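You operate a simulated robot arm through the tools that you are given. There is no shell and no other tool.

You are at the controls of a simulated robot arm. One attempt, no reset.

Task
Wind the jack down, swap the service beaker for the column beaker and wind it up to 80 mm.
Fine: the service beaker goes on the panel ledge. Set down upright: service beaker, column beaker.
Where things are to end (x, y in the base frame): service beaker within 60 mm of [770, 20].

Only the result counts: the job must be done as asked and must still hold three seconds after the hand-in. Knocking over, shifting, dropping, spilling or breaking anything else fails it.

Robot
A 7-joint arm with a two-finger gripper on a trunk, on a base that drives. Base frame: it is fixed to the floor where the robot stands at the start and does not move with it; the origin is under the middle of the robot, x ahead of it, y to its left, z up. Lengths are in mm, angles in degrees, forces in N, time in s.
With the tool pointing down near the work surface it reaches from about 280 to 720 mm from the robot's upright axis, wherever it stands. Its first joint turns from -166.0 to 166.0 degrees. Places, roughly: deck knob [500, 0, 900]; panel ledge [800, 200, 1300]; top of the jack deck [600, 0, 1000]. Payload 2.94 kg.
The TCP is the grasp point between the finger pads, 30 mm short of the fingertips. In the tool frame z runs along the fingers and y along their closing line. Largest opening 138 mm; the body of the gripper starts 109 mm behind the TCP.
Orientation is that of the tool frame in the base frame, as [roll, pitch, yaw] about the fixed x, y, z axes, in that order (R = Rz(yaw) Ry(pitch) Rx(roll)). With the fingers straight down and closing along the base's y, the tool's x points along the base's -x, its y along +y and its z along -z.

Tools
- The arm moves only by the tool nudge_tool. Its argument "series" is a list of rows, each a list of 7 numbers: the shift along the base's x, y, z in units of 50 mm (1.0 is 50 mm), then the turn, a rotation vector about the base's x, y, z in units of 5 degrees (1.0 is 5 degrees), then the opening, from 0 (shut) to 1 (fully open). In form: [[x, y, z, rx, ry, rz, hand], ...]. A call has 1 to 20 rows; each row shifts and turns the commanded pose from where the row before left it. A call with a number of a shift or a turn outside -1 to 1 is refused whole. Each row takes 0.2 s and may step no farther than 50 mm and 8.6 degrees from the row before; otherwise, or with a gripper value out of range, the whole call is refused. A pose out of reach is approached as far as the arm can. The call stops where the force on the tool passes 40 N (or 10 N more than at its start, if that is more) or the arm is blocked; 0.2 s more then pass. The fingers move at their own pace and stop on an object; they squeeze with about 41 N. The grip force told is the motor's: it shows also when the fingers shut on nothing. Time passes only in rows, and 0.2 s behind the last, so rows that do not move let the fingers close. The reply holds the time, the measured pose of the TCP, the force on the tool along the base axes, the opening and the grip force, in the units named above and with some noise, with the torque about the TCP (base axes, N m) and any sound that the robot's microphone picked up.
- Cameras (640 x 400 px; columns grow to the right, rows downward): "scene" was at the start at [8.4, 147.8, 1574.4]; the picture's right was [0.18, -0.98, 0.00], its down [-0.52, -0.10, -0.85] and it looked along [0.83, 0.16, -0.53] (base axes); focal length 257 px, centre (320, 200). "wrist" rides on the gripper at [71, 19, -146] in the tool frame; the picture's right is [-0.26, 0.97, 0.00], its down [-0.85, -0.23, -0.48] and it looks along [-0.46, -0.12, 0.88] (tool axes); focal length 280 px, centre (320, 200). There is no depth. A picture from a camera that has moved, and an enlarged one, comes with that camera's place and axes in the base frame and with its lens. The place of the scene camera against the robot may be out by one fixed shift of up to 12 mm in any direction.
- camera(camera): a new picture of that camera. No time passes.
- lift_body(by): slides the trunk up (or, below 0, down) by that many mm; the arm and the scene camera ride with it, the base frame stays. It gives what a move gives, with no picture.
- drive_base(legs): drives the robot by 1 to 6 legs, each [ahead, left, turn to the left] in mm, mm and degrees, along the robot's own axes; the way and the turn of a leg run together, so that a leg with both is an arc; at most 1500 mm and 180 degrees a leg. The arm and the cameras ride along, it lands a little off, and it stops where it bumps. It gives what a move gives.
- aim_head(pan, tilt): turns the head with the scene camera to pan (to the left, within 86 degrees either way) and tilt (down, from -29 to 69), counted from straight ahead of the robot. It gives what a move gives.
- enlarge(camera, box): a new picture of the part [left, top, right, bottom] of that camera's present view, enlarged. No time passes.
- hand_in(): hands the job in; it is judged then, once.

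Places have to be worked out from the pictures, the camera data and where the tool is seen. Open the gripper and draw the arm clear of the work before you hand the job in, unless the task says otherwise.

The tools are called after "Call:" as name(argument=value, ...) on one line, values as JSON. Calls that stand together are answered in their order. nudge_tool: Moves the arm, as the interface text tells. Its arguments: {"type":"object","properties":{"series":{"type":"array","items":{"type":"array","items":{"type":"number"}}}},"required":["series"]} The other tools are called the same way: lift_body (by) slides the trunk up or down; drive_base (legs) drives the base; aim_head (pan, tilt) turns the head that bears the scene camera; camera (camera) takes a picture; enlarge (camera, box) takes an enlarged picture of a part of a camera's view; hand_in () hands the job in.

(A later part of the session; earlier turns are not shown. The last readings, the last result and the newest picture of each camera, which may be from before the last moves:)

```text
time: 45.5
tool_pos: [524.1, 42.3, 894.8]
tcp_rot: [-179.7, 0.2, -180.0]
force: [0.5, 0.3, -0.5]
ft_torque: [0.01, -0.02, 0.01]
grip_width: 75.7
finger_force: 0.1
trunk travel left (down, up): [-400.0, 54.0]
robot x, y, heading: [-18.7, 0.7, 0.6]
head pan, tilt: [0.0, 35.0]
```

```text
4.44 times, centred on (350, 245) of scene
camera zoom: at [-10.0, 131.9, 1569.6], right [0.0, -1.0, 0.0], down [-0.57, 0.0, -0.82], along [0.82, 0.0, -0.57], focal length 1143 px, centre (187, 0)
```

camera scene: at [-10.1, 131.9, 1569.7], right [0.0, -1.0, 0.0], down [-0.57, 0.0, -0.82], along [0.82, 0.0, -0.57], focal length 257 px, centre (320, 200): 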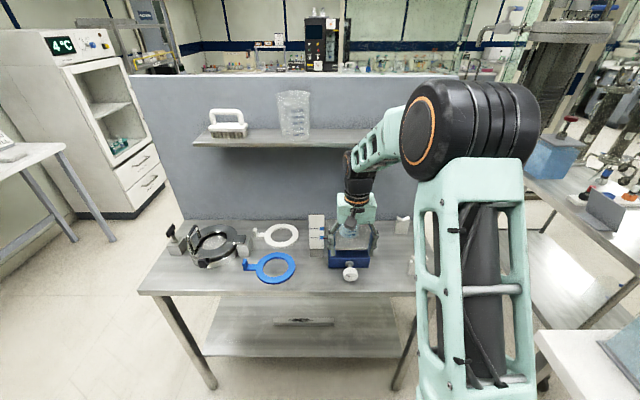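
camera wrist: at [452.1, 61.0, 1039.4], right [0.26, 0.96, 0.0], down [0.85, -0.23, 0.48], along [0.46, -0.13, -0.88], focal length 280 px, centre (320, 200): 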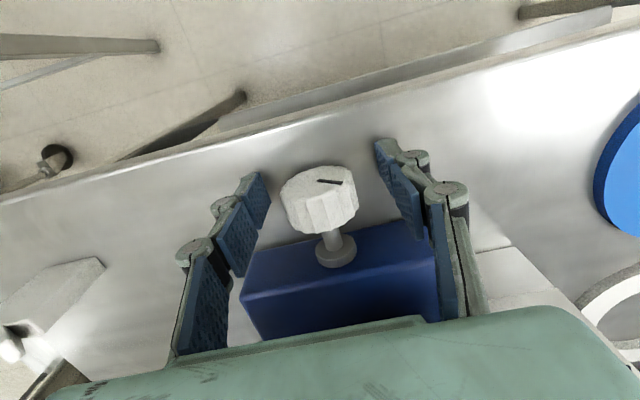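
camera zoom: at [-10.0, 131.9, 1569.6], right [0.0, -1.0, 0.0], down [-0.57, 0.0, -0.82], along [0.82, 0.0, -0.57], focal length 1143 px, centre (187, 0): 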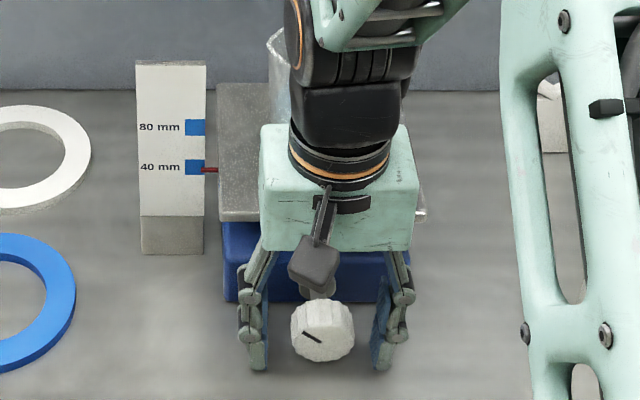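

Call:
enlarge(camera="wrist", box=[220, 120, 440, 280])

Call:
nudge_tool(series=[[0, 0, -0.04, 0, 0, 0, 0.55], [0, 0, 0, 0, 0, 0, 0.55]])

```text
2.50 times, centred on (330, 200) of wrist
camera zoom: at [452.1, 61.0, 1039.4], right [0.26, 0.96, 0.0], down [0.85, -0.23, 0.48], along [0.46, -0.13, -0.88], focal length 701 px, centre (295, 200)
```

zoom: 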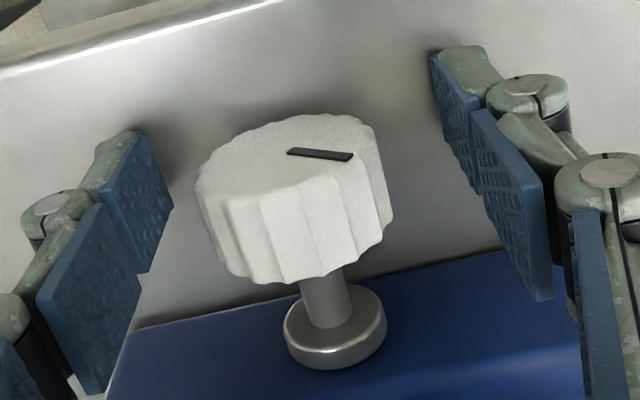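

```text
time: 46.1
tool_pos: [524.5, 41.7, 892.4]
tcp_rot: [-179.7, 0.2, 180.0]
force: [-0.5, -0.1, -0.4]
ft_torque: [-0.01, 0.01, 0.0]
grip_width: 76.1
finger_force: 0.1
trunk travel left (down, up): [-400.0, 54.0]
robot x, y, heading: [-16.9, 4.6, 0.3]
head pan, tilt: [0.0, 35.0]
```

No contact yet at tip height 862; I keep feeling downward in 2 mm steps.

Call:
nudge_tool(series=[[0, 0, -0.03, 0, 0, 0, 0.55], [0, 0, -0.03, 0, 0, 0, 0.55], [0, 0, -0.03, 0, 0, 0, 0.55], [0, 0, -0.03, 0, 0, 0, 0.55]])

```text
time: 47.1
tool_pos: [524.0, 41.7, 887.1]
tcp_rot: [-179.9, 0.3, 180.0]
force: [0.4, 0.2, 4.5]
ft_torque: [0.18, 0.0, -0.03]
grip_width: 76.5
finger_force: 0.6
trunk travel left (down, up): [-400.0, 54.0]
robot x, y, heading: [-18.7, -0.0, 0.1]
head pan, tilt: [0.0, 35.0]
```

The table is felt at tip height ≈857. The knob axis is then at about (519–541, 41.3, 887). I raise the TCP to ~910, centre on the knob, close, and try a small clockwise turn to learn which way it goes.

Call:
nudge_tool(series=[[0.1, 0, 0.46, 0, 0, 0, 0.5], [0, 0, 0, 0, 0, 0, 0.2], [0, 0, 0, 0, 0, 0, 0.2], [0, 0, 0, 0, 0, 0, 0.2], [0, 0, 0, 0, 0, 0, 0.2]])

Call:
camera(camera="wrist")

Call:
camera(camera="scene")

```text
time: 48.3
tool_pos: [528.7, 40.2, 909.2]
tcp_rot: [-179.7, 0.0, 179.9]
force: [-1.4, -8.2, 1.3]
ft_torque: [-0.36, 0.65, -0.02]
grip_width: 41.9
finger_force: 44.8
trunk travel left (down, up): [-400.0, 54.0]
robot x, y, heading: [-18.3, -1.8, 0.1]
head pan, tilt: [0.0, 35.0]
```

```text
taken
camera wrist: at [456.2, 59.2, 1054.2], right [0.26, 0.96, -0.01], down [0.85, -0.23, 0.48], along [0.46, -0.13, -0.88], focal length 280 px, centre (320, 200)
```

wrist: 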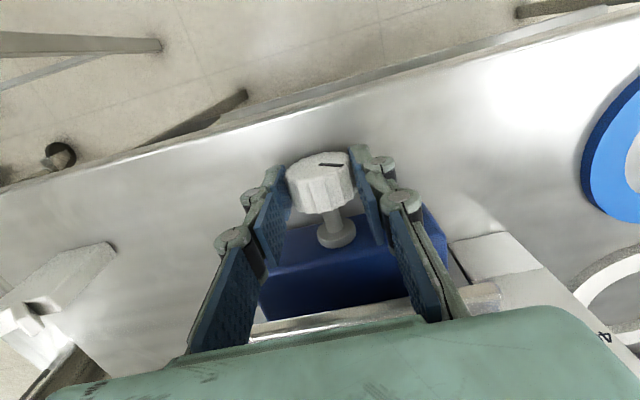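

```text
taken
camera scene: at [-10.3, 130.8, 1569.8], right [0.0, -1.0, 0.0], down [-0.57, 0.0, -0.82], along [0.82, 0.0, -0.57], focal length 257 px, centre (320, 200)
```

scene: 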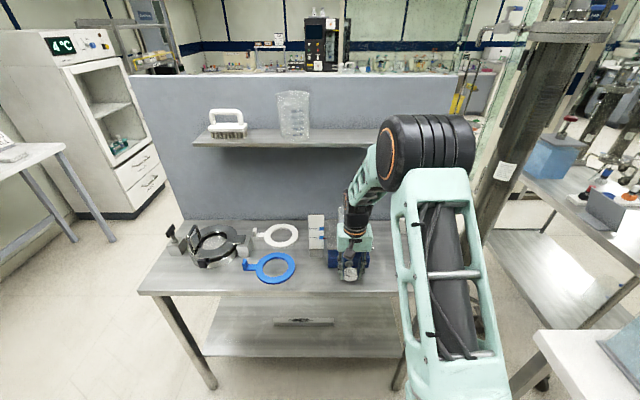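

The knob is gripped (42 mm). I turn 20° clockwise (as seen from the robot) and look at the pointer.

Call:
nudge_tool(series=[[0, -0.04, -0.002, 1, 0, 0, 0.2], [0, -0.04, -0.005, 1, 0, 0, 0.2], [0, -0.039, -0.009, 1, 0, 0, 0.2], [0, -0.038, -0.012, 1, 0, 0, 0.2], [0, 0, 0, 0, 0, 0, 0.2]])

Call:
enlarge(camera="scene", box=[300, 200, 400, 290])

Call:
enlarge(camera="wrist", box=[220, 120, 440, 280])

```text
time: 49.5
tool_pos: [527.5, 32.3, 907.8]
tcp_rot: [160.2, 0.1, 179.9]
force: [-10.1, -10.8, -5.8]
ft_torque: [-0.38, -0.01, -0.02]
grip_width: 42.2
finger_force: 45.1
trunk travel left (down, up): [-400.0, 54.0]
robot x, y, heading: [-18.4, -1.4, 0.3]
head pan, tilt: [0.0, 35.0]
```

```text
4.44 times, centred on (350, 245) of scene
camera zoom: at [-10.8, 130.5, 1569.7], right [0.0, -1.0, 0.0], down [-0.57, 0.0, -0.82], along [0.82, 0.0, -0.57], focal length 1143 px, centre (187, 0)
```

zoom: 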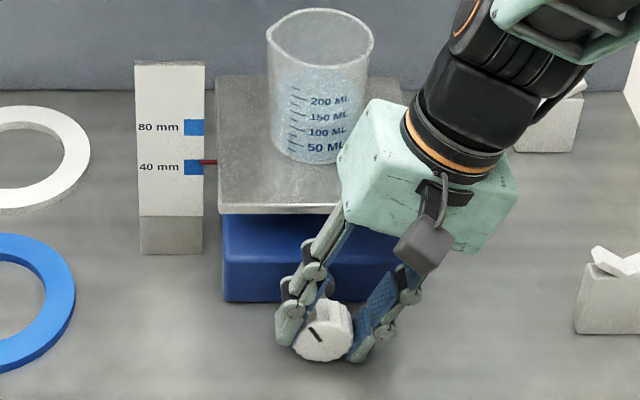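

```text
2.50 times, centred on (330, 200) of wrist
camera zoom: at [456.2, 0.7, 1051.1], right [0.26, 0.91, 0.33], down [0.85, -0.38, 0.37], along [0.46, 0.18, -0.87], focal length 701 px, centre (295, 200)
```

zoom: 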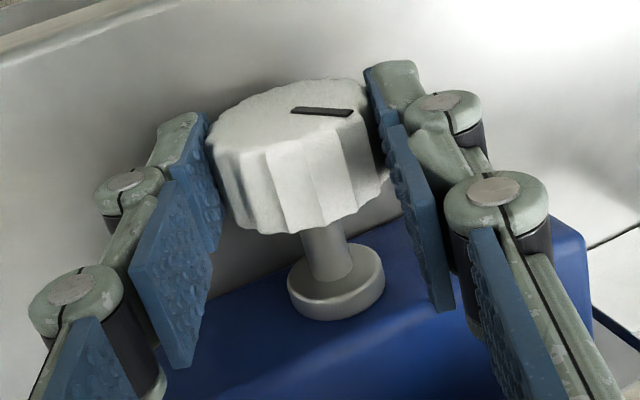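

Clockwise raises: 20° lifted the pointer about 7 mm (≈0.37 mm/°). So I wind counter-clockwise for down, from lean +20° to −35°.

Call:
nudge_tool(series=[[0, 0.038, 0.012, -1, 0, 0, 0.2], [0, 0.039, 0.009, -1, 0, 0, 0.2], [0, 0.04, 0.005, -1, 0, 0, 0.2], [0, 0.04, 0.002, -1, 0, 0, 0.2], [0, 0.04, -0.002, -1, 0, 0, 0.2], [0, 0.04, -0.005, -1, 0, 0, 0.2], [0, 0.039, -0.009, -1, 0, 0, 0.2], [0, 0.038, -0.012, -1, 0, 0, 0.2], [0, 0.037, -0.015, -1, 0, 0, 0.2], [0, 0.036, -0.019, -1, 0, 0, 0.2], [0, 0.034, -0.022, -1, 0, 0, 0.2], [0, 0, 0, 0, 0, 0, 0.2]])

Call:
enlarge(camera="scene", box=[300, 200, 400, 290])

Call:
enlarge(camera="wrist", box=[220, 120, 440, 280])

```text
time: 52.1
tool_pos: [528.9, 52.9, 905.3]
tcp_rot: [-144.6, 0.1, -180.0]
force: [-3.5, -18.8, 0.3]
ft_torque: [-0.51, 0.5, -0.4]
grip_width: 41.7
finger_force: 44.7
trunk travel left (down, up): [-400.0, 54.0]
robot x, y, heading: [-16.4, 2.8, 0.7]
head pan, tilt: [0.0, 35.0]
```

```text
4.44 times, centred on (350, 245) of scene
camera zoom: at [-10.3, 129.4, 1569.9], right [0.0, -1.0, 0.0], down [-0.57, 0.0, -0.82], along [0.82, 0.0, -0.57], focal length 1143 px, centre (187, 0)
```

zoom: 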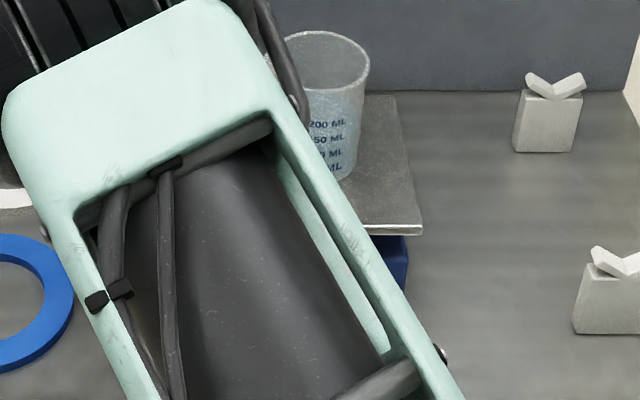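

```text
2.50 times, centred on (330, 200) of wrist
camera zoom: at [456.7, 151.4, 1013.1], right [0.26, 0.79, -0.56], down [0.85, 0.09, 0.52], along [0.46, -0.61, -0.64], focal length 701 px, centre (295, 200)
```

zoom: 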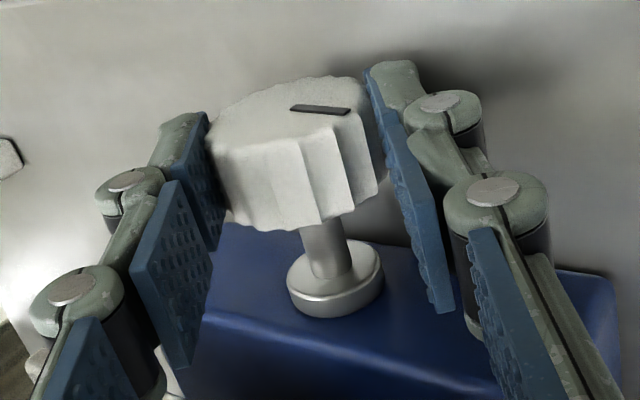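

The deck is sinking; the knob follows well. I open slightly, swing the open fingers back around the knob to lean +35°, and grip again.

Call:
nudge_tool(series=[[0, 0, 0, 0, 0, 0, 0.4], [0, 0, 0, 0, 0, 0, 0.4], [0, -0.034, 0.022, 1, 0, 0, 0.4], [0, -0.036, 0.019, 1, 0, 0, 0.4], [0, -0.037, 0.015, 1, 0, 0, 0.4], [0, -0.038, 0.012, 1, 0, 0, 0.4], [0, -0.039, 0.009, 1, 0, 0, 0.4], [0, -0.04, 0.005, 1, 0, 0, 0.4], [0, -0.04, 0.002, 1, 0, 0, 0.4], [0, -0.04, -0.002, 1, 0, 0, 0.4], [0, -0.04, -0.005, 1, 0, 0, 0.4], [0, -0.039, -0.009, 1, 0, 0, 0.4], [0, -0.038, -0.012, 1, 0, 0, 0.4], [0, -0.037, -0.015, 1, 0, 0, 0.4], [0, -0.036, -0.019, 1, 0, 0, 0.4], [0, -0.034, -0.022, 1, 0, 0, 0.4], [0, 0, 0, 0, 0, 0, 0.4]])

Call:
enlarge(camera="scene", box=[300, 200, 400, 290])

Call:
enlarge(camera="wrist", box=[220, 120, 440, 280])

```text
time: 55.7
tool_pos: [529.0, 28.8, 905.5]
tcp_rot: [145.1, 0.2, 179.8]
force: [0.0, 0.7, 0.1]
ft_torque: [-0.01, 0.02, -0.03]
grip_width: 55.1
finger_force: 0.2
trunk travel left (down, up): [-400.0, 54.0]
robot x, y, heading: [-17.9, 0.3, 0.4]
head pan, tilt: [0.0, 35.0]
```

```text
4.44 times, centred on (350, 245) of scene
camera zoom: at [-10.1, 131.8, 1569.7], right [0.0, -1.0, 0.0], down [-0.57, 0.0, -0.82], along [0.82, 0.0, -0.57], focal length 1143 px, centre (187, 0)
```

zoom: 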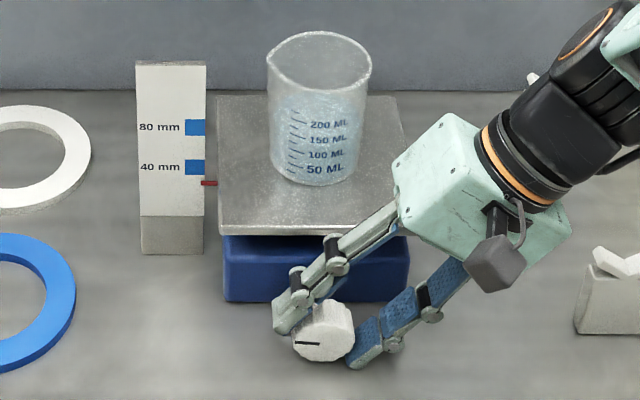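

```text
2.50 times, centred on (330, 200) of wrist
camera zoom: at [457.6, -39.4, 1035.4], right [0.26, 0.79, 0.55], down [0.85, -0.46, 0.26], along [0.46, 0.4, -0.79], focal length 701 px, centre (295, 200)
```

zoom: 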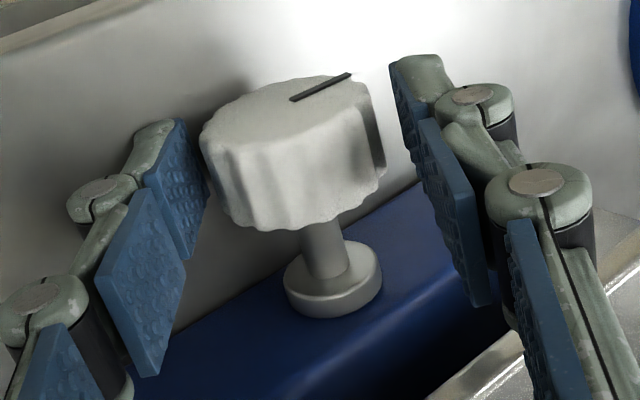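

The jack holds its position; pointer now reads ~24 mm. I grip again and wind another 50° counter-clockwise.

Call:
nudge_tool(series=[[0, -0.03, 0, 0, 0, 0, 0.2], [0, 0, 0, 0, 0, 0, 0.2], [0, 0, 0, 0, 0, 0, 0.2], [0, 0.034, 0.022, -1, 0, 0, 0.2], [0, 0.036, 0.019, -1, 0, 0, 0.2], [0, 0.037, 0.015, -1, 0, 0, 0.2], [0, 0.038, 0.012, -1, 0, 0, 0.2], [0, 0.039, 0.009, -1, 0, 0, 0.2], [0, 0.04, 0.005, -1, 0, 0, 0.2], [0, 0.04, 0.002, -1, 0, 0, 0.2], [0, 0.04, -0.002, -1, 0, 0, 0.2], [0, 0.04, -0.005, -1, 0, 0, 0.2], [0, 0.039, -0.009, -1, 0, 0, 0.2], [0, 0, 0, 0, 0, 0, 0.2]])

Call:
enlarge(camera="scene", box=[300, 200, 400, 290])

```text
time: 58.7
tool_pos: [530.4, 44.8, 908.4]
tcp_rot: [-164.6, 0.2, 180.0]
force: [1.1, -2.1, -6.8]
ft_torque: [-0.13, 0.87, 0.24]
grip_width: 42.7
finger_force: 45.1
trunk travel left (down, up): [-400.0, 54.0]
robot x, y, heading: [-14.5, 0.7, 0.3]
head pan, tilt: [0.0, 35.0]
```

```text
4.44 times, centred on (350, 245) of scene
camera zoom: at [-8.8, 131.7, 1569.7], right [0.0, -1.0, 0.0], down [-0.57, 0.0, -0.82], along [0.82, 0.0, -0.57], focal length 1143 px, centre (187, 0)
```

zoom: 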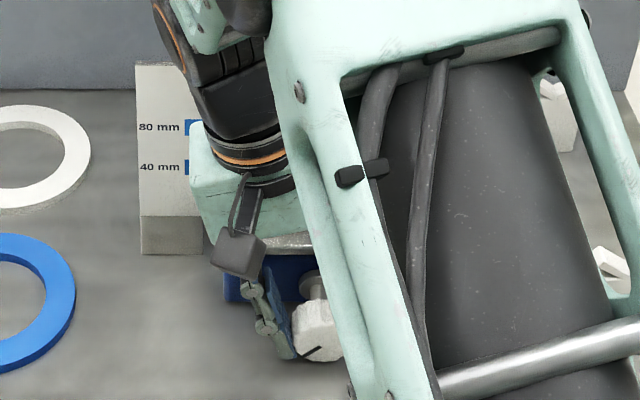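

Progress is smooth. I wind a further 15° and watch the force for the lower stop.

Call:
nudge_tool(series=[[0, 0.038, -0.012, -1, 0, 0, 0.2], [0, 0.037, -0.015, -1, 0, 0, 0.2], [0, 0.036, -0.019, -0.6, 0, 0, 0.2], [0, 0, 0, 0, 0, 0, 0.2]])

Call:
camera(camera="wrist")

```text
time: 59.7
tool_pos: [529.3, 50.4, 907.0]
tcp_rot: [-151.6, 0.3, 180.0]
force: [2.0, -11.1, -5.5]
ft_torque: [-0.35, -0.34, 0.83]
grip_width: 42.7
finger_force: 45.5
trunk travel left (down, up): [-400.0, 54.0]
robot x, y, heading: [-15.8, 0.3, 0.2]
head pan, tilt: [0.0, 35.0]
```

```text
taken
camera wrist: at [458.0, 135.1, 1025.2], right [0.26, 0.85, -0.46], down [0.85, 0.02, 0.53], along [0.46, -0.53, -0.71], focal length 280 px, centre (320, 200)
```

wrist: 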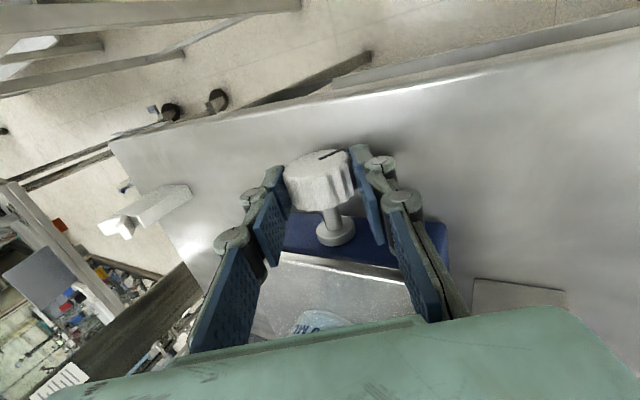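

No stop felt yet, pointer should be near the bottom of the scale. I release, back out along the tool axis, and look at the pointer.

Call:
nudge_tool(series=[[0, 0, 0, 0, 0, 0, 0.4], [0, 0, 0, 0, 0, 0, 0.4], [0, 0.23, 0.44, 0, 0, 0, 0.4], [0, 0.23, 0.44, 0, 0, 0, 0.4], [0, -0.1, 0.6, 1, 0, 0, 0.6], [0, -0.2, 0.6, 1, 0, 0, 0.8], [0, -0.3, 0.6, 1, 0, 0, 1], [0, -0.4, 0.6, 1, 0, 0, 1], [0, -0.6, 0.3, 1, 0, 0, 1], [0, -0.6, 0, 0.62, 0, 0, 1], [0, -0.9, 0, 0, 0, 0, 1], [0, -0.9, 0, 0, 0, 0, 1], [0, -0.9, 0, 0, 0, 0, 1]])

Call:
enlarge(camera="scene", box=[300, 200, 400, 290])

Call:
camera(camera="scene")

Call:
camera(camera="wrist")

```text
time: 62.5
tool_pos: [527.0, -171.6, 1085.5]
tcp_rot: [-179.8, 0.2, -180.0]
force: [0.1, 0.4, 0.2]
ft_torque: [0.02, 0.0, 0.01]
grip_width: 138.2
finger_force: 0.1
trunk travel left (down, up): [-400.0, 54.0]
robot x, y, heading: [-18.0, 1.8, 0.2]
head pan, tilt: [0.0, 35.0]
```

```text
4.44 times, centred on (350, 245) of scene
camera zoom: at [-9.9, 131.1, 1569.7], right [0.0, -1.0, 0.0], down [-0.57, 0.0, -0.82], along [0.82, 0.0, -0.57], focal length 1143 px, centre (187, 0)
```

zoom: 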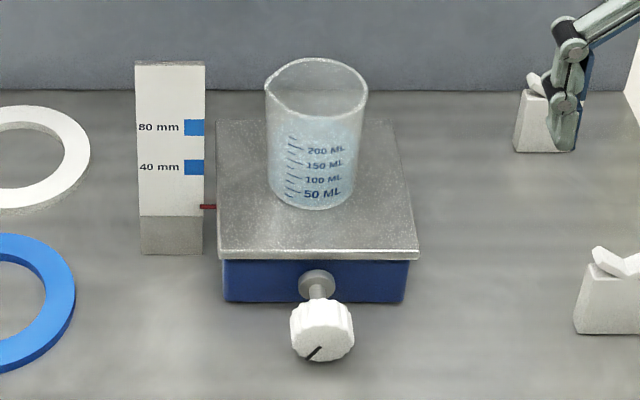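

```text
taken
camera scene: at [-9.9, 131.1, 1569.7], right [0.0, -1.0, 0.0], down [-0.57, 0.0, -0.82], along [0.82, 0.0, -0.57], focal length 257 px, centre (320, 200)
```

scene: 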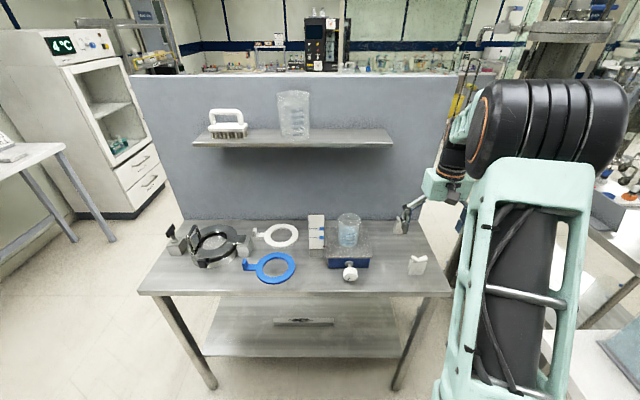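

```text
taken
camera wrist: at [455.6, -152.7, 1230.7], right [0.26, 0.97, 0.0], down [0.85, -0.23, 0.48], along [0.46, -0.13, -0.88], focal length 280 px, centre (320, 200)
```

wrist: 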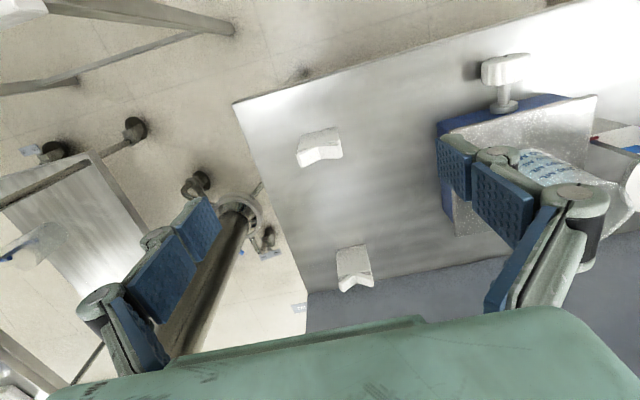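

The pointer is at about 0 mm: the jack is wound down. Before moving the beaker, I lift the empty hand to view the ledge with the wrist camera and measure it.

Call:
nudge_tool(series=[[-0.2, 0, 0.9, 0, 0, 0, 1], [-0.2, 0.3, 0.9, 0, 0, 0, 1], [0, 0.3, 0.9, 0, 0, 0, 1], [0, 0.3, 0.9, 0, 0, 0, 1], [0, 0.3, 0.9, 0, 0, 0, 1], [0, 0.6, 0.7, 0, 0, 0, 1], [0, 0.6, 0.7, 0, 0, 0, 1], [0, 0.6, 0, 0, 0, 0, 1], [0, 0.6, 0, 0, 0, 0, 1]])

Call:
camera(camera="wrist")

Call:
camera(camera="scene")

```text
time: 64.5
tool_pos: [509.9, 9.4, 1380.5]
tcp_rot: [-179.7, 0.1, -180.0]
force: [-0.2, 0.5, 0.9]
ft_torque: [0.01, -0.02, -0.02]
grip_width: 138.1
finger_force: 0.0
trunk travel left (down, up): [-400.0, 54.0]
robot x, y, heading: [-17.7, 0.5, 0.3]
head pan, tilt: [0.0, 35.0]
```

```text
taken
camera wrist: at [437.9, 28.8, 1526.3], right [0.26, 0.96, 0.0], down [0.85, -0.23, 0.48], along [0.46, -0.13, -0.88], focal length 280 px, centre (320, 200)
```

wrist: 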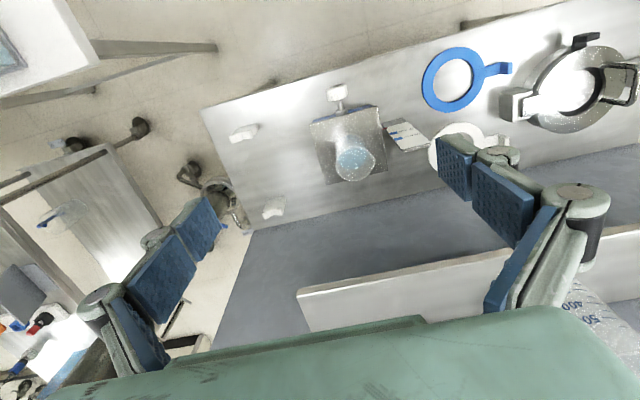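

```text
taken
camera scene: at [-9.9, 132.5, 1569.6], right [0.0, -1.0, 0.0], down [-0.57, 0.0, -0.82], along [0.82, 0.0, -0.57], focal length 257 px, centre (320, 200)
```

scene: 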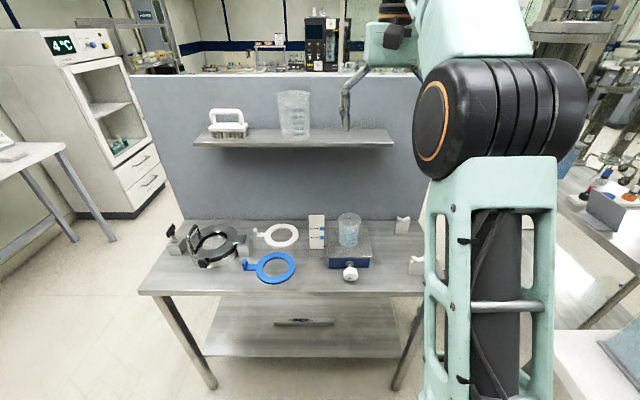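

The ledge's right front corner is visible. I tilt the hand forward a bit and move left so that the camera sees the column beaker and ledge.

Call:
nudge_tool(series=[[-0.3, 0.8, 0, 0, -1, 0, 1], [-0.3, 0.8, 0, 0, -1, 0, 1], [-0.3, 0.8, 0, 0, -1, 0, 1], [0, 0.8, 0, 0, -1, 0, 1], [0, 0.2, 0, 0, -1, 0, 1], [0, 0, 0, 0, -1, 0, 1], [0, 0, 0, 0, 0, 0, 1]])

Call:
camera(camera="wrist")

Call:
camera(camera="scene")

```text
time: 66.1
tool_pos: [466.0, 179.9, 1375.3]
tcp_rot: [-179.6, 29.7, -179.9]
force: [-0.3, -0.6, -0.4]
ft_torque: [0.0, 0.02, -0.01]
grip_width: 138.1
finger_force: 0.1
trunk travel left (down, up): [-400.0, 54.0]
robot x, y, heading: [-17.4, -0.7, 0.2]
head pan, tilt: [0.0, 35.0]
```

```text
taken
camera wrist: at [331.9, 199.9, 1466.4], right [0.23, 0.97, 0.12], down [0.5, -0.23, 0.84], along [0.83, -0.13, -0.54], focal length 280 px, centre (320, 200)
```

wrist: 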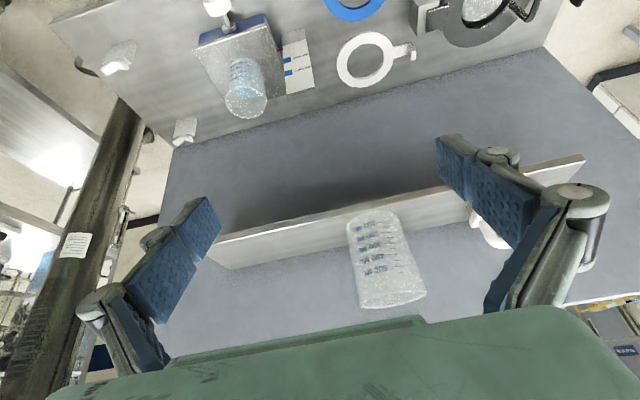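

```text
taken
camera scene: at [-9.3, 122.9, 1572.7], right [-0.1, -1.0, 0.0], down [-0.54, 0.05, -0.84], along [0.83, -0.08, -0.54], focal length 257 px, centre (320, 200)
```

scene: 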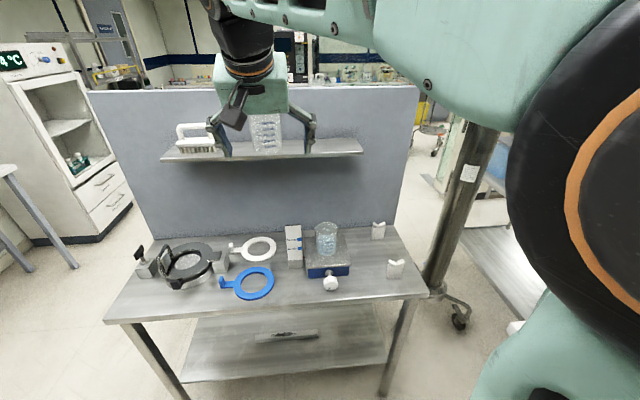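

The elbow seems to have nudged the head slightly; I'll take the measurement views and then move away.

Call:
enlarge(camera="wrist", box=[190, 180, 450, 330])

Call:
enlarge(camera="wrist", box=[400, 130, 600, 260])

Call:
nudge_tool(series=[[0.3, -0.9, 0, 0, 0, 0, 1], [0.2, -0.9, 0, 0, 0, 0, 1], [0, -0.9, 0, 0, 0, 0, 1], [0, -0.3, 0, 0, 0, 0, 1], [0, 0, 0, 0, 0, 0, 1]])

Call:
camera(camera="wrist")

Call:
enlarge(camera="wrist", box=[190, 180, 530, 330])

Call:
camera(camera="scene")

```text
2.46 times, centred on (320, 255) of wrist
camera zoom: at [331.9, 199.9, 1466.4], right [0.23, 0.97, 0.12], down [0.5, -0.23, 0.84], along [0.83, -0.13, -0.54], focal length 690 px, centre (320, 65)
```

zoom: 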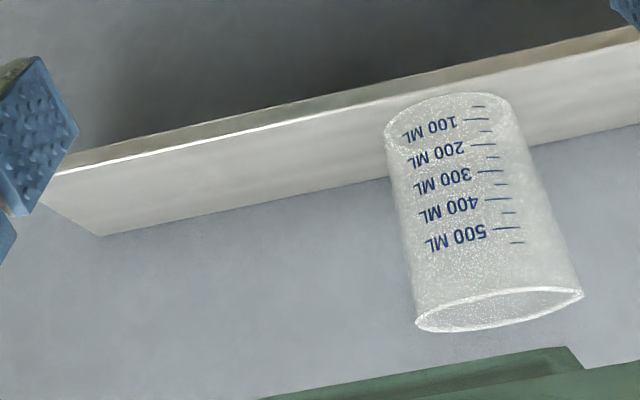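

```text
3.08 times, centred on (500, 195) of wrist
camera zoom: at [331.9, 199.9, 1466.4], right [0.23, 0.97, 0.12], down [0.5, -0.23, 0.84], along [0.83, -0.13, -0.54], focal length 863 px, centre (-234, 215)
```

zoom: 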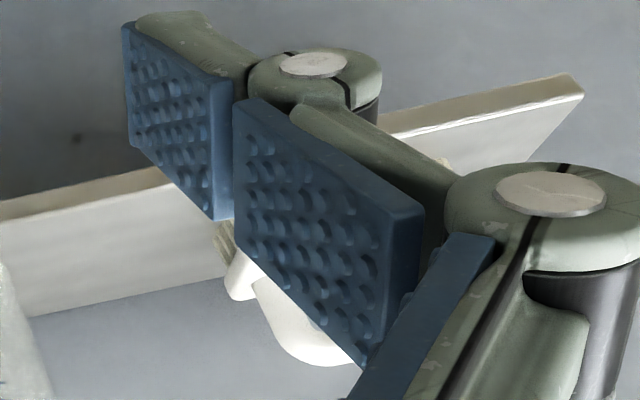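

```text
time: 67.3
tool_pos: [492.5, 29.9, 1369.8]
tcp_rot: [-179.6, 29.0, 179.9]
force: [-0.6, 0.5, -0.9]
ft_torque: [-0.03, -0.01, 0.01]
grip_width: 137.9
finger_force: 0.1
trunk travel left (down, up): [-400.0, 54.0]
robot x, y, heading: [-17.6, -0.7, 0.5]
head pan, tilt: [0.0, 35.0]
```

```text
taken
camera wrist: at [359.2, 48.1, 1463.1], right [0.23, 0.97, 0.12], down [0.51, -0.23, 0.83], along [0.83, -0.13, -0.55], focal length 280 px, centre (320, 200)
```

wrist: 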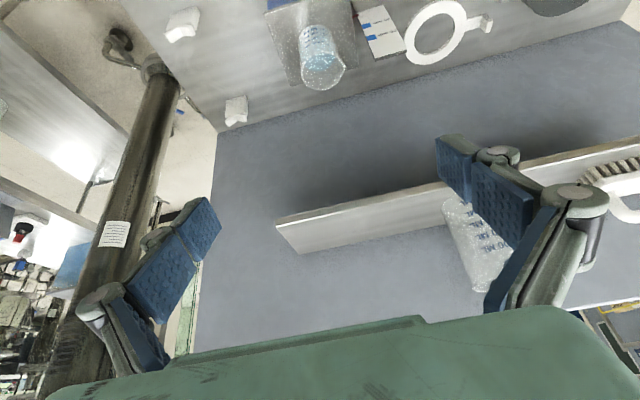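

```text
1.88 times, centred on (360, 255) of wrist
camera zoom: at [359.2, 48.1, 1463.1], right [0.23, 0.97, 0.12], down [0.51, -0.23, 0.83], along [0.83, -0.13, -0.55], focal length 528 px, centre (245, 96)
```

zoom: 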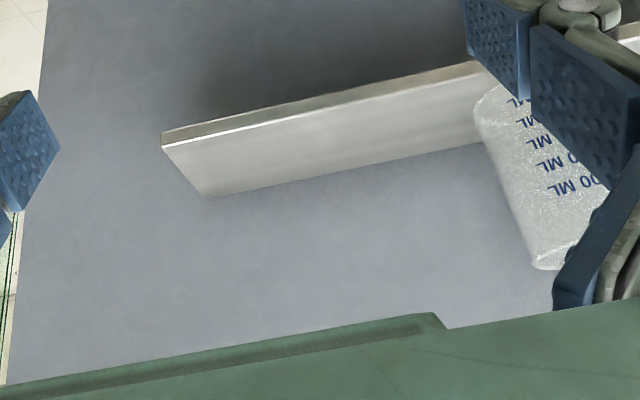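

```text
taken
camera scene: at [-8.8, 120.9, 1575.4], right [-0.12, -0.99, 0.0], down [-0.52, 0.06, -0.85], along [0.85, -0.1, -0.52], focal length 257 px, centre (320, 200)
```

scene: 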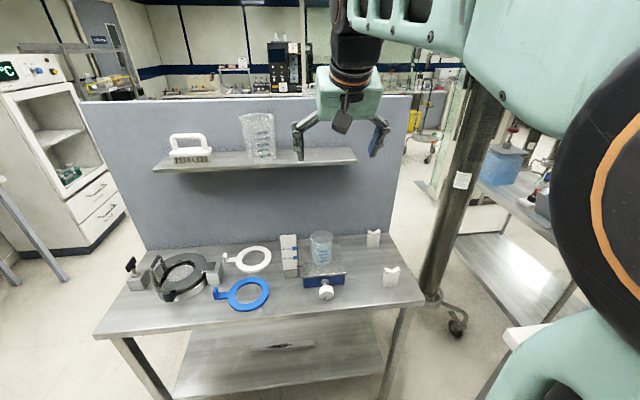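

Triangulating across views: ledge top z≈1276, front edge x≈684, right end y≈−66; column beaker at about (734, 217), 112 mm high, ~85 mm wide. I bring the hand down to the service beaker pitched 45° forward so the fingers stay clear of the rim and spout.

Call:
nudge_tool(series=[[0, 0, -0.9, 0, -0.5, 0, 1], [0, 0, -0.9, 0, -0.5, 0, 1], [0, 0.1, -0.9, 0, -0.5, 0, 0.8], [0, 0.1, -0.9, 0, -0.5, 0, 0.76], [0, 0, -0.9, 0, -0.5, 0, 0.76], [0, 0, -0.9, 0, -0.7, 0, 0.76], [0, 0, 0, 0, 0, 0, 0.76]])

Call:
camera(camera="scene")

Call:
camera(camera="wrist")

```text
time: 68.9
tool_pos: [490.2, 39.5, 1127.7]
tcp_rot: [178.0, 45.9, 178.5]
force: [0.2, -1.3, -0.8]
ft_torque: [0.1, 0.0, 0.08]
grip_width: 104.8
finger_force: 0.1
out of reach, approached as far as the arm can: row 6
trunk travel left (down, up): [-400.0, 54.0]
robot x, y, heading: [-17.8, 0.2, 0.2]
head pan, tilt: [0.0, 35.0]
```

```text
taken
camera scene: at [-7.3, 126.4, 1577.5], right [-0.02, -1.0, 0.0], down [-0.5, 0.01, -0.86], along [0.86, -0.01, -0.5], focal length 257 px, centre (320, 200)
```

scene: 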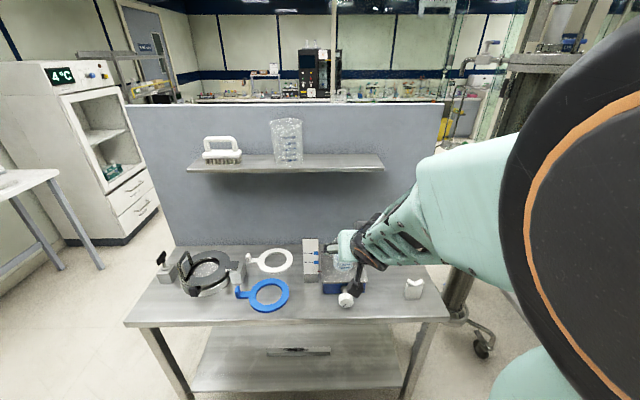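

```text
taken
camera wrist: at [335.8, 56.6, 1178.6], right [0.18, 0.96, 0.21], down [0.25, -0.25, 0.93], along [0.95, -0.12, -0.29], focal length 280 px, centre (320, 200)
```

wrist: 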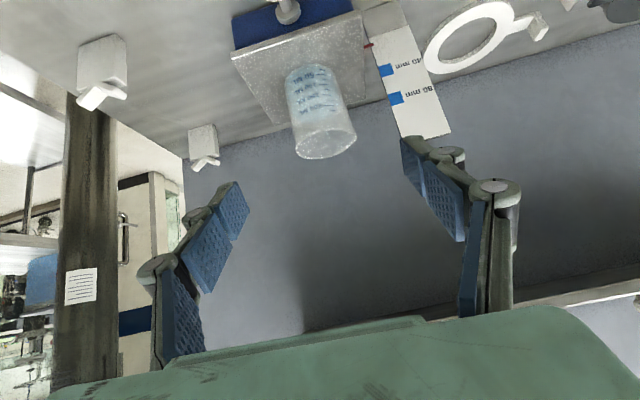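

The beaker checks out at (651, 41) with rim z≈1013. I move along the tool axis to the pre-grasp.

Call:
nudge_tool(series=[[0.5, 0, -0.4, 0, 0, 0, 0.76], [0.5, 0, -0.4, 0, 0, 0, 0.76], [0.5, 0.02, -0.5, 0, 0, 0, 0.76], [0.3, 0, -0.5, 0, 0, 0, 0.76], [0, 0, 0, 0, 0, 0, 0.76]])

Call:
camera(camera="scene")

Call:
camera(camera="wrist")

```text
time: 70.1
tool_pos: [573.9, 41.8, 1036.8]
tcp_rot: [-179.9, 46.1, 179.8]
force: [-0.8, -0.2, 0.2]
ft_torque: [0.02, 0.0, 0.06]
grip_width: 104.7
finger_force: 0.1
out of reach, approached as far as the arm can: row 1
trunk travel left (down, up): [-400.0, 54.0]
robot x, y, heading: [-16.0, 0.8, 0.4]
head pan, tilt: [0.0, 35.0]
```

```text
taken
camera scene: at [-9.6, 130.4, 1569.8], right [0.0, -1.0, 0.0], down [-0.57, 0.0, -0.82], along [0.82, 0.0, -0.57], focal length 257 px, centre (320, 200)
```

scene: 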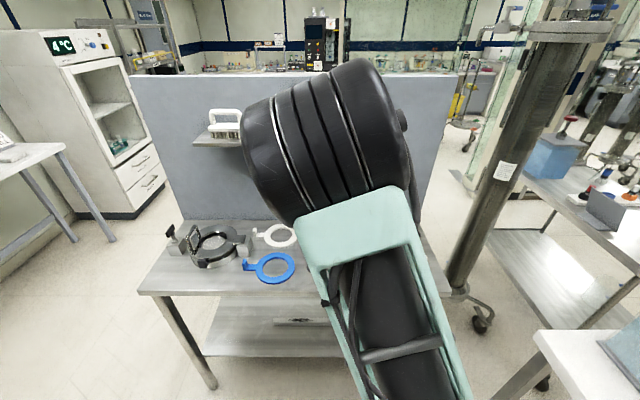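

```text
taken
camera wrist: at [418.3, 60.1, 1087.4], right [0.18, 0.96, 0.19], down [0.24, -0.23, 0.94], along [0.95, -0.13, -0.28], focal length 280 px, centre (320, 200)
```

wrist: 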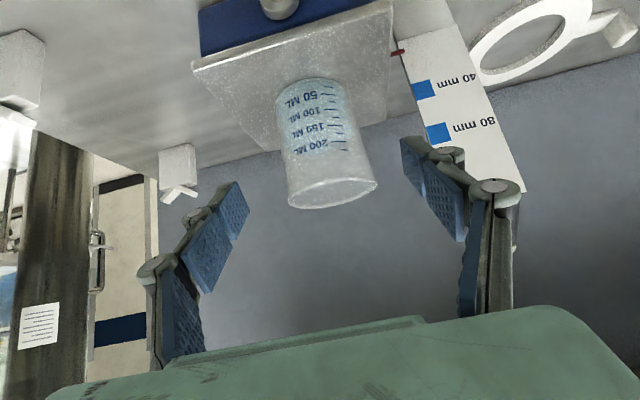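

Aligned on the beaker. I slide in along the tool axis to mid-height of the beaker.

Call:
nudge_tool(series=[[0.39, 0, -0.37, 0, 0, 0, 0.76], [0.39, 0, -0.37, 0, 0, 0, 0.76], [0.39, 0, -0.37, 0, 0, 0, 0.76], [0.37, 0, -0.36, 0, 0, 0, 0.76], [0, 0, 0, 0, 0, 0, 0.76]])

Call:
camera(camera="wrist")

```text
time: 71.3
tool_pos: [649.8, 41.5, 965.1]
tcp_rot: [-179.8, 46.2, 179.9]
force: [-0.4, -0.2, -0.6]
ft_torque: [0.0, -0.02, 0.0]
grip_width: 104.6
finger_force: 0.0
trunk travel left (down, up): [-400.0, 54.0]
robot x, y, heading: [-21.3, -1.8, 0.4]
head pan, tilt: [0.0, 35.0]
```

```text
taken
camera wrist: at [493.7, 61.0, 1015.1], right [0.18, 0.96, 0.19], down [0.24, -0.23, 0.94], along [0.95, -0.13, -0.28], focal length 280 px, centre (320, 200)
```

wrist: 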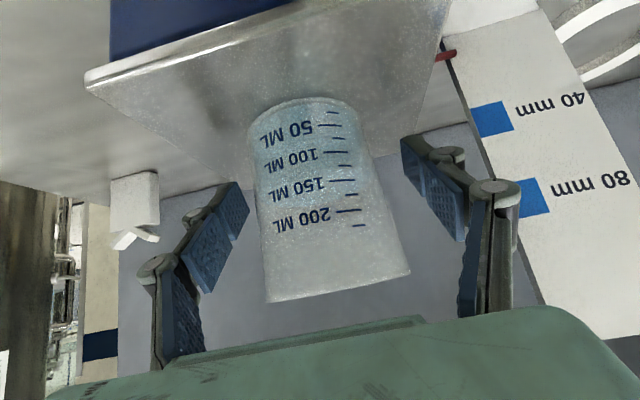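

TCP projects onto the beaker axis; centred. I close on the beaker.

Call:
nudge_tool(series=[[0, 0, 0, 0, 0, 0, 0.6], [0, 0, 0, 0, 0, 0, 0.5], [0, 0, 0, 0, 0, 0, 0.4], [0, 0, 0, 0, 0, 0, 0.3], [0, 0, 0, 0, 0, 0, 0.3], [0, 0, 0, 0, 0, 0, 0.3]])

Call:
camera(camera="wrist")

```text
time: 72.7
tool_pos: [648.5, 42.3, 966.2]
tcp_rot: [-179.8, 46.3, -180.0]
force: [-0.6, -0.1, -0.5]
ft_torque: [0.04, 0.01, 0.01]
grip_width: 67.8
finger_force: 41.7
trunk travel left (down, up): [-400.0, 54.0]
robot x, y, heading: [-18.9, 0.2, 0.3]
head pan, tilt: [0.0, 35.0]
```

```text
taken
camera wrist: at [493.5, 60.9, 1015.3], right [0.18, 0.96, 0.19], down [0.24, -0.23, 0.94], along [0.95, -0.13, -0.28], focal length 280 px, centre (320, 200)
```

wrist: 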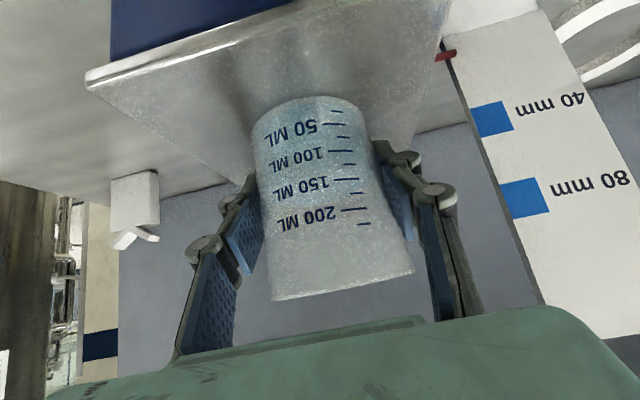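

Gripped at 67.8 mm width. I lift gently 20 mm and check.

Call:
nudge_tool(series=[[0, 0, 0.1, 0, 0, 0, 0.3], [0, 0, 0.15, 0, 0, 0, 0.3], [0, 0, 0.15, 0, 0, 0, 0.3], [0, 0, 0, 0, 0, 0, 0.3]])

Call:
camera(camera="wrist")

```text
time: 73.7
tool_pos: [649.0, 42.6, 985.9]
tcp_rot: [-179.9, 46.2, -180.0]
force: [0.8, 0.2, -0.9]
ft_torque: [-0.01, 0.02, 0.04]
grip_width: 68.0
finger_force: 41.1
trunk travel left (down, up): [-400.0, 54.0]
robot x, y, heading: [-15.6, 2.6, 0.3]
head pan, tilt: [0.0, 35.0]
```

```text
taken
camera wrist: at [493.7, 61.9, 1035.0], right [0.18, 0.97, 0.19], down [0.24, -0.23, 0.94], along [0.95, -0.13, -0.28], focal length 280 px, centre (320, 200)
```

wrist: 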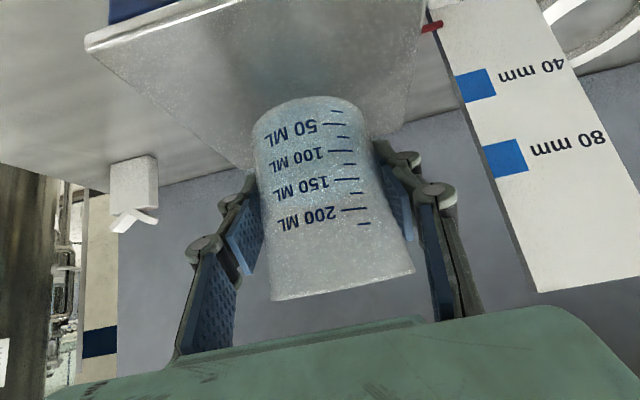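

The beaker rides with the hand. I back off a little and carry it up slowly in front of the ledge.

Call:
nudge_tool(series=[[0, 0, 0.3, 0, 0, 0, 0.3], [0, 0, 0.4, 0, 0, 0, 0.3], [-0.1, 0, 0.5, 0, 0, 0, 0.3], [-0.2, 0, 0.5, 0, 0, 0, 0.3], [-0.2, 0, 0.5, 0, 0, 0, 0.3], [-0.2, 0, 0.5, 0, 0, 0, 0.3], [-0.2, 0, 0.5, 0, 0, 0, 0.3], [-0.1, 0, 0.4, 0, 0, 0, 0.3], [0, 0, 0.2, 0, 0, 0, 0.3], [0, 0, 0, 0, 0, 0, 0.3]])

Call:
camera(camera="scene")

```text
time: 75.9
tool_pos: [597.2, 41.3, 1173.8]
tcp_rot: [-179.8, 46.3, 180.0]
force: [0.3, -0.3, -1.2]
ft_torque: [0.01, 0.03, 0.04]
grip_width: 67.4
finger_force: 41.3
trunk travel left (down, up): [-400.0, 54.0]
robot x, y, heading: [-20.3, 3.9, 0.3]
head pan, tilt: [0.0, 35.0]
```

```text
taken
camera scene: at [-9.9, 131.9, 1569.6], right [0.0, -1.0, 0.0], down [-0.57, 0.0, -0.82], along [0.82, 0.0, -0.57], focal length 257 px, centre (320, 200)
```

scene: 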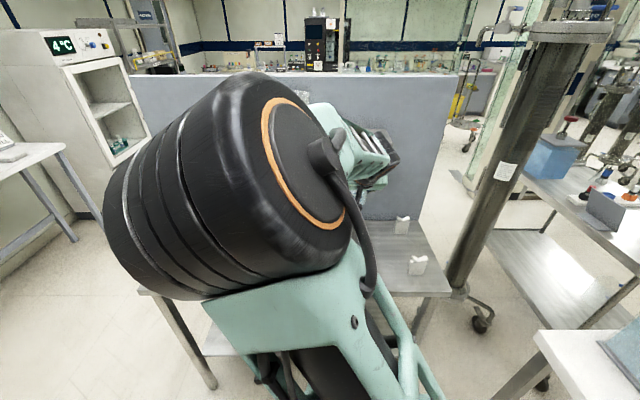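

The elbow passes close to the head. I turn the head to the left, out of the way, and continue raising slowly.

Call:
aim_head(pan=-80, tilt=35)

Call:
camera(camera="scene")

```text
time: 77.4
tool_pos: [599.1, 41.6, 1174.7]
tcp_rot: [-179.9, 46.1, 179.9]
force: [-0.2, -0.1, -1.1]
ft_torque: [0.02, 0.01, 0.04]
grip_width: 67.6
finger_force: 41.4
trunk travel left (down, up): [-400.0, 54.0]
robot x, y, heading: [-20.4, -0.4, 0.2]
head pan, tilt: [-80.0, 35.0]
```

```text
taken
camera scene: at [-82.1, 44.8, 1569.6], right [-0.98, -0.18, 0.0], down [-0.1, 0.56, -0.82], along [0.15, -0.81, -0.57], focal length 257 px, centre (320, 200)
```

scene: 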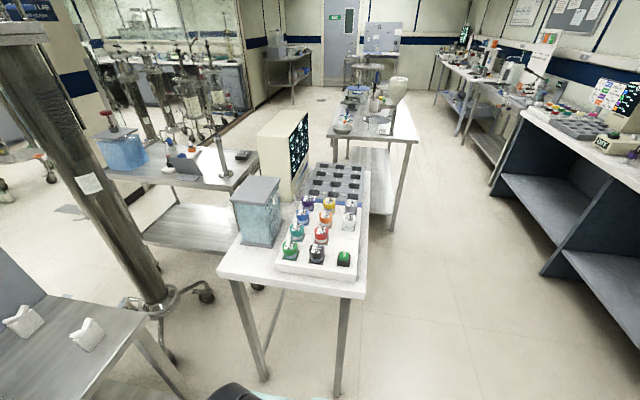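

The head now looks right, clear of the elbow (which is on the left side). I raise the beaker further.

Call:
nudge_tool(series=[[0, 0, 0.3, 0, 0, 0, 0.3], [0, 0, 0.4, 0, 0, 0, 0.3], [0, 0, 0.4, 0, 0, 0, 0.3], [0, 0, 0.4, 0, 0, 0, 0.3], [0, 0, 0.4, 0, 0, 0, 0.3], [0, 0, 0.2, 0, 0, 0, 0.3], [0, 0, 0, 0, 0, 0, 0.3]])

Call:
camera(camera="wrist")

```text
time: 79.0
tool_pos: [599.1, 44.1, 1280.9]
tcp_rot: [-179.8, 46.2, 180.0]
force: [-0.4, 0.7, -1.5]
ft_torque: [0.01, 0.0, 0.0]
grip_width: 67.6
finger_force: 41.0
trunk travel left (down, up): [-400.0, 54.0]
robot x, y, heading: [-18.2, 1.4, 0.1]
head pan, tilt: [-80.0, 35.0]
```

```text
taken
camera wrist: at [443.8, 61.3, 1329.9], right [0.18, 0.96, 0.19], down [0.24, -0.23, 0.94], along [0.95, -0.13, -0.28], focal length 280 px, centre (320, 200)
```

wrist: 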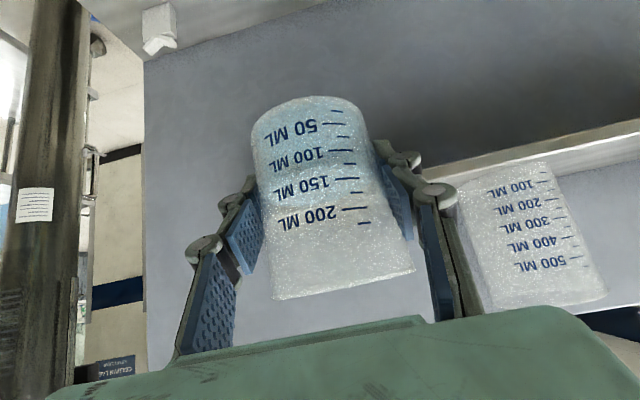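

Call:
nudge_tool(series=[[0, -0.1, 0.3, 0, 0, 0, 0.3], [0, -0.1, 0.4, 0, 0, 0, 0.3], [0, -0.1, 0.4, 0, 0, 0, 0.3], [0, -0.1, 0.4, 0, 0, 0, 0.3], [0, -0.05, 0.3, 0, 0, 0, 0.3], [0, 0, 0, 0, 0, 0, 0.3]])

Call:
camera(camera="wrist")

```text
time: 80.4
tool_pos: [599.0, 20.2, 1370.8]
tcp_rot: [-179.9, 46.2, 180.0]
force: [-0.3, 0.6, -0.6]
ft_torque: [-0.08, -0.02, 0.03]
grip_width: 67.6
finger_force: 40.7
trunk travel left (down, up): [-400.0, 54.0]
robot x, y, heading: [-19.3, -1.6, 0.2]
head pan, tilt: [-80.0, 35.0]
```

```text
taken
camera wrist: at [442.8, 38.6, 1420.4], right [0.18, 0.96, 0.19], down [0.24, -0.23, 0.94], along [0.95, -0.13, -0.28], focal length 280 px, centre (320, 200)
```

wrist: 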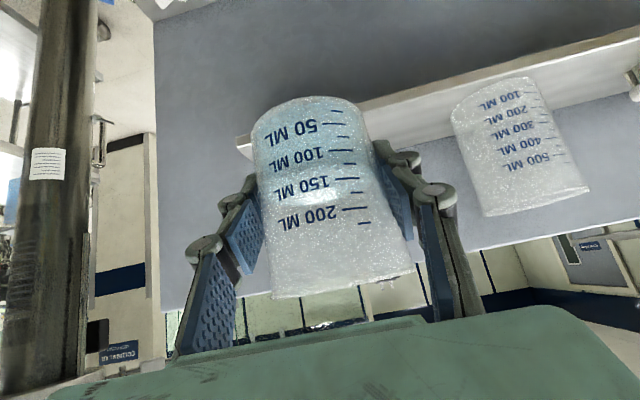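

Call:
enlarge(camera="wrist", box=[220, 20, 640, 260])

```text
1.52 times, centred on (430, 140) of wrist
camera zoom: at [442.8, 38.6, 1420.4], right [0.18, 0.96, 0.19], down [0.24, -0.23, 0.94], along [0.95, -0.13, -0.28], focal length 427 px, centre (152, 291)
```

zoom: 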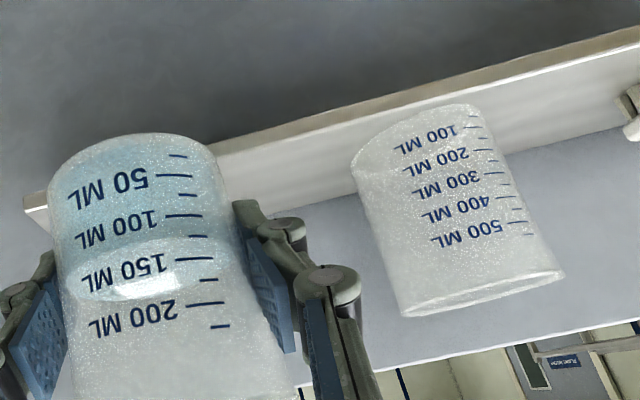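

The ledge top spans x 682–793 at z≈1276. I carry the beaker forward over the ledge to (740, 20), still about 50 mm above it.

Call:
nudge_tool(series=[[0.25, 0, 0, 0, 0, 0, 0.3], [0.4, 0, 0, 0, 0, 0, 0.3], [0.4, 0, 0, 0, 0, 0, 0.3], [0.4, 0, 0, 0, 0, 0, 0.3], [0.4, 0, 0, 0, 0, 0, 0.3], [0.4, 0, 0, 0, 0, 0, 0.3], [0.4, 0, 0, 0, 0, 0, 0.3], [0.17, 0, 0, 0, 0, 0, 0.3], [0, 0, 0, 0, 0, 0, 0.3]])

Call:
camera(camera="wrist")

```text
time: 82.4
tool_pos: [739.4, 19.3, 1368.7]
tcp_rot: [-179.8, 46.2, 179.9]
force: [0.8, -0.2, -1.3]
ft_torque: [-0.01, 0.0, -0.01]
grip_width: 67.8
finger_force: 41.5
trunk travel left (down, up): [-400.0, 54.0]
robot x, y, heading: [-17.1, 3.6, 0.5]
head pan, tilt: [-80.0, 35.0]
```

```text
taken
camera wrist: at [583.8, 38.7, 1418.9], right [0.18, 0.96, 0.19], down [0.24, -0.23, 0.94], along [0.95, -0.13, -0.28], focal length 280 px, centre (320, 200)
```

wrist: 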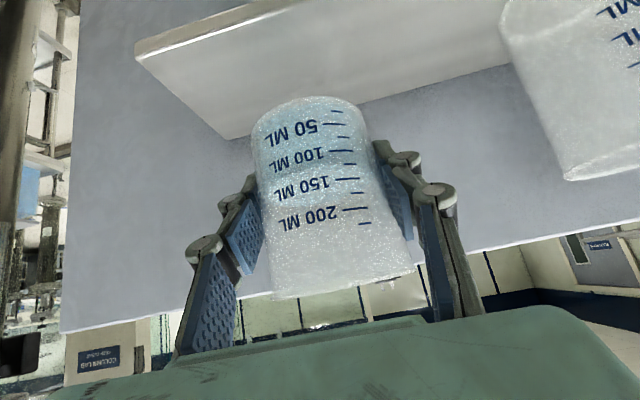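

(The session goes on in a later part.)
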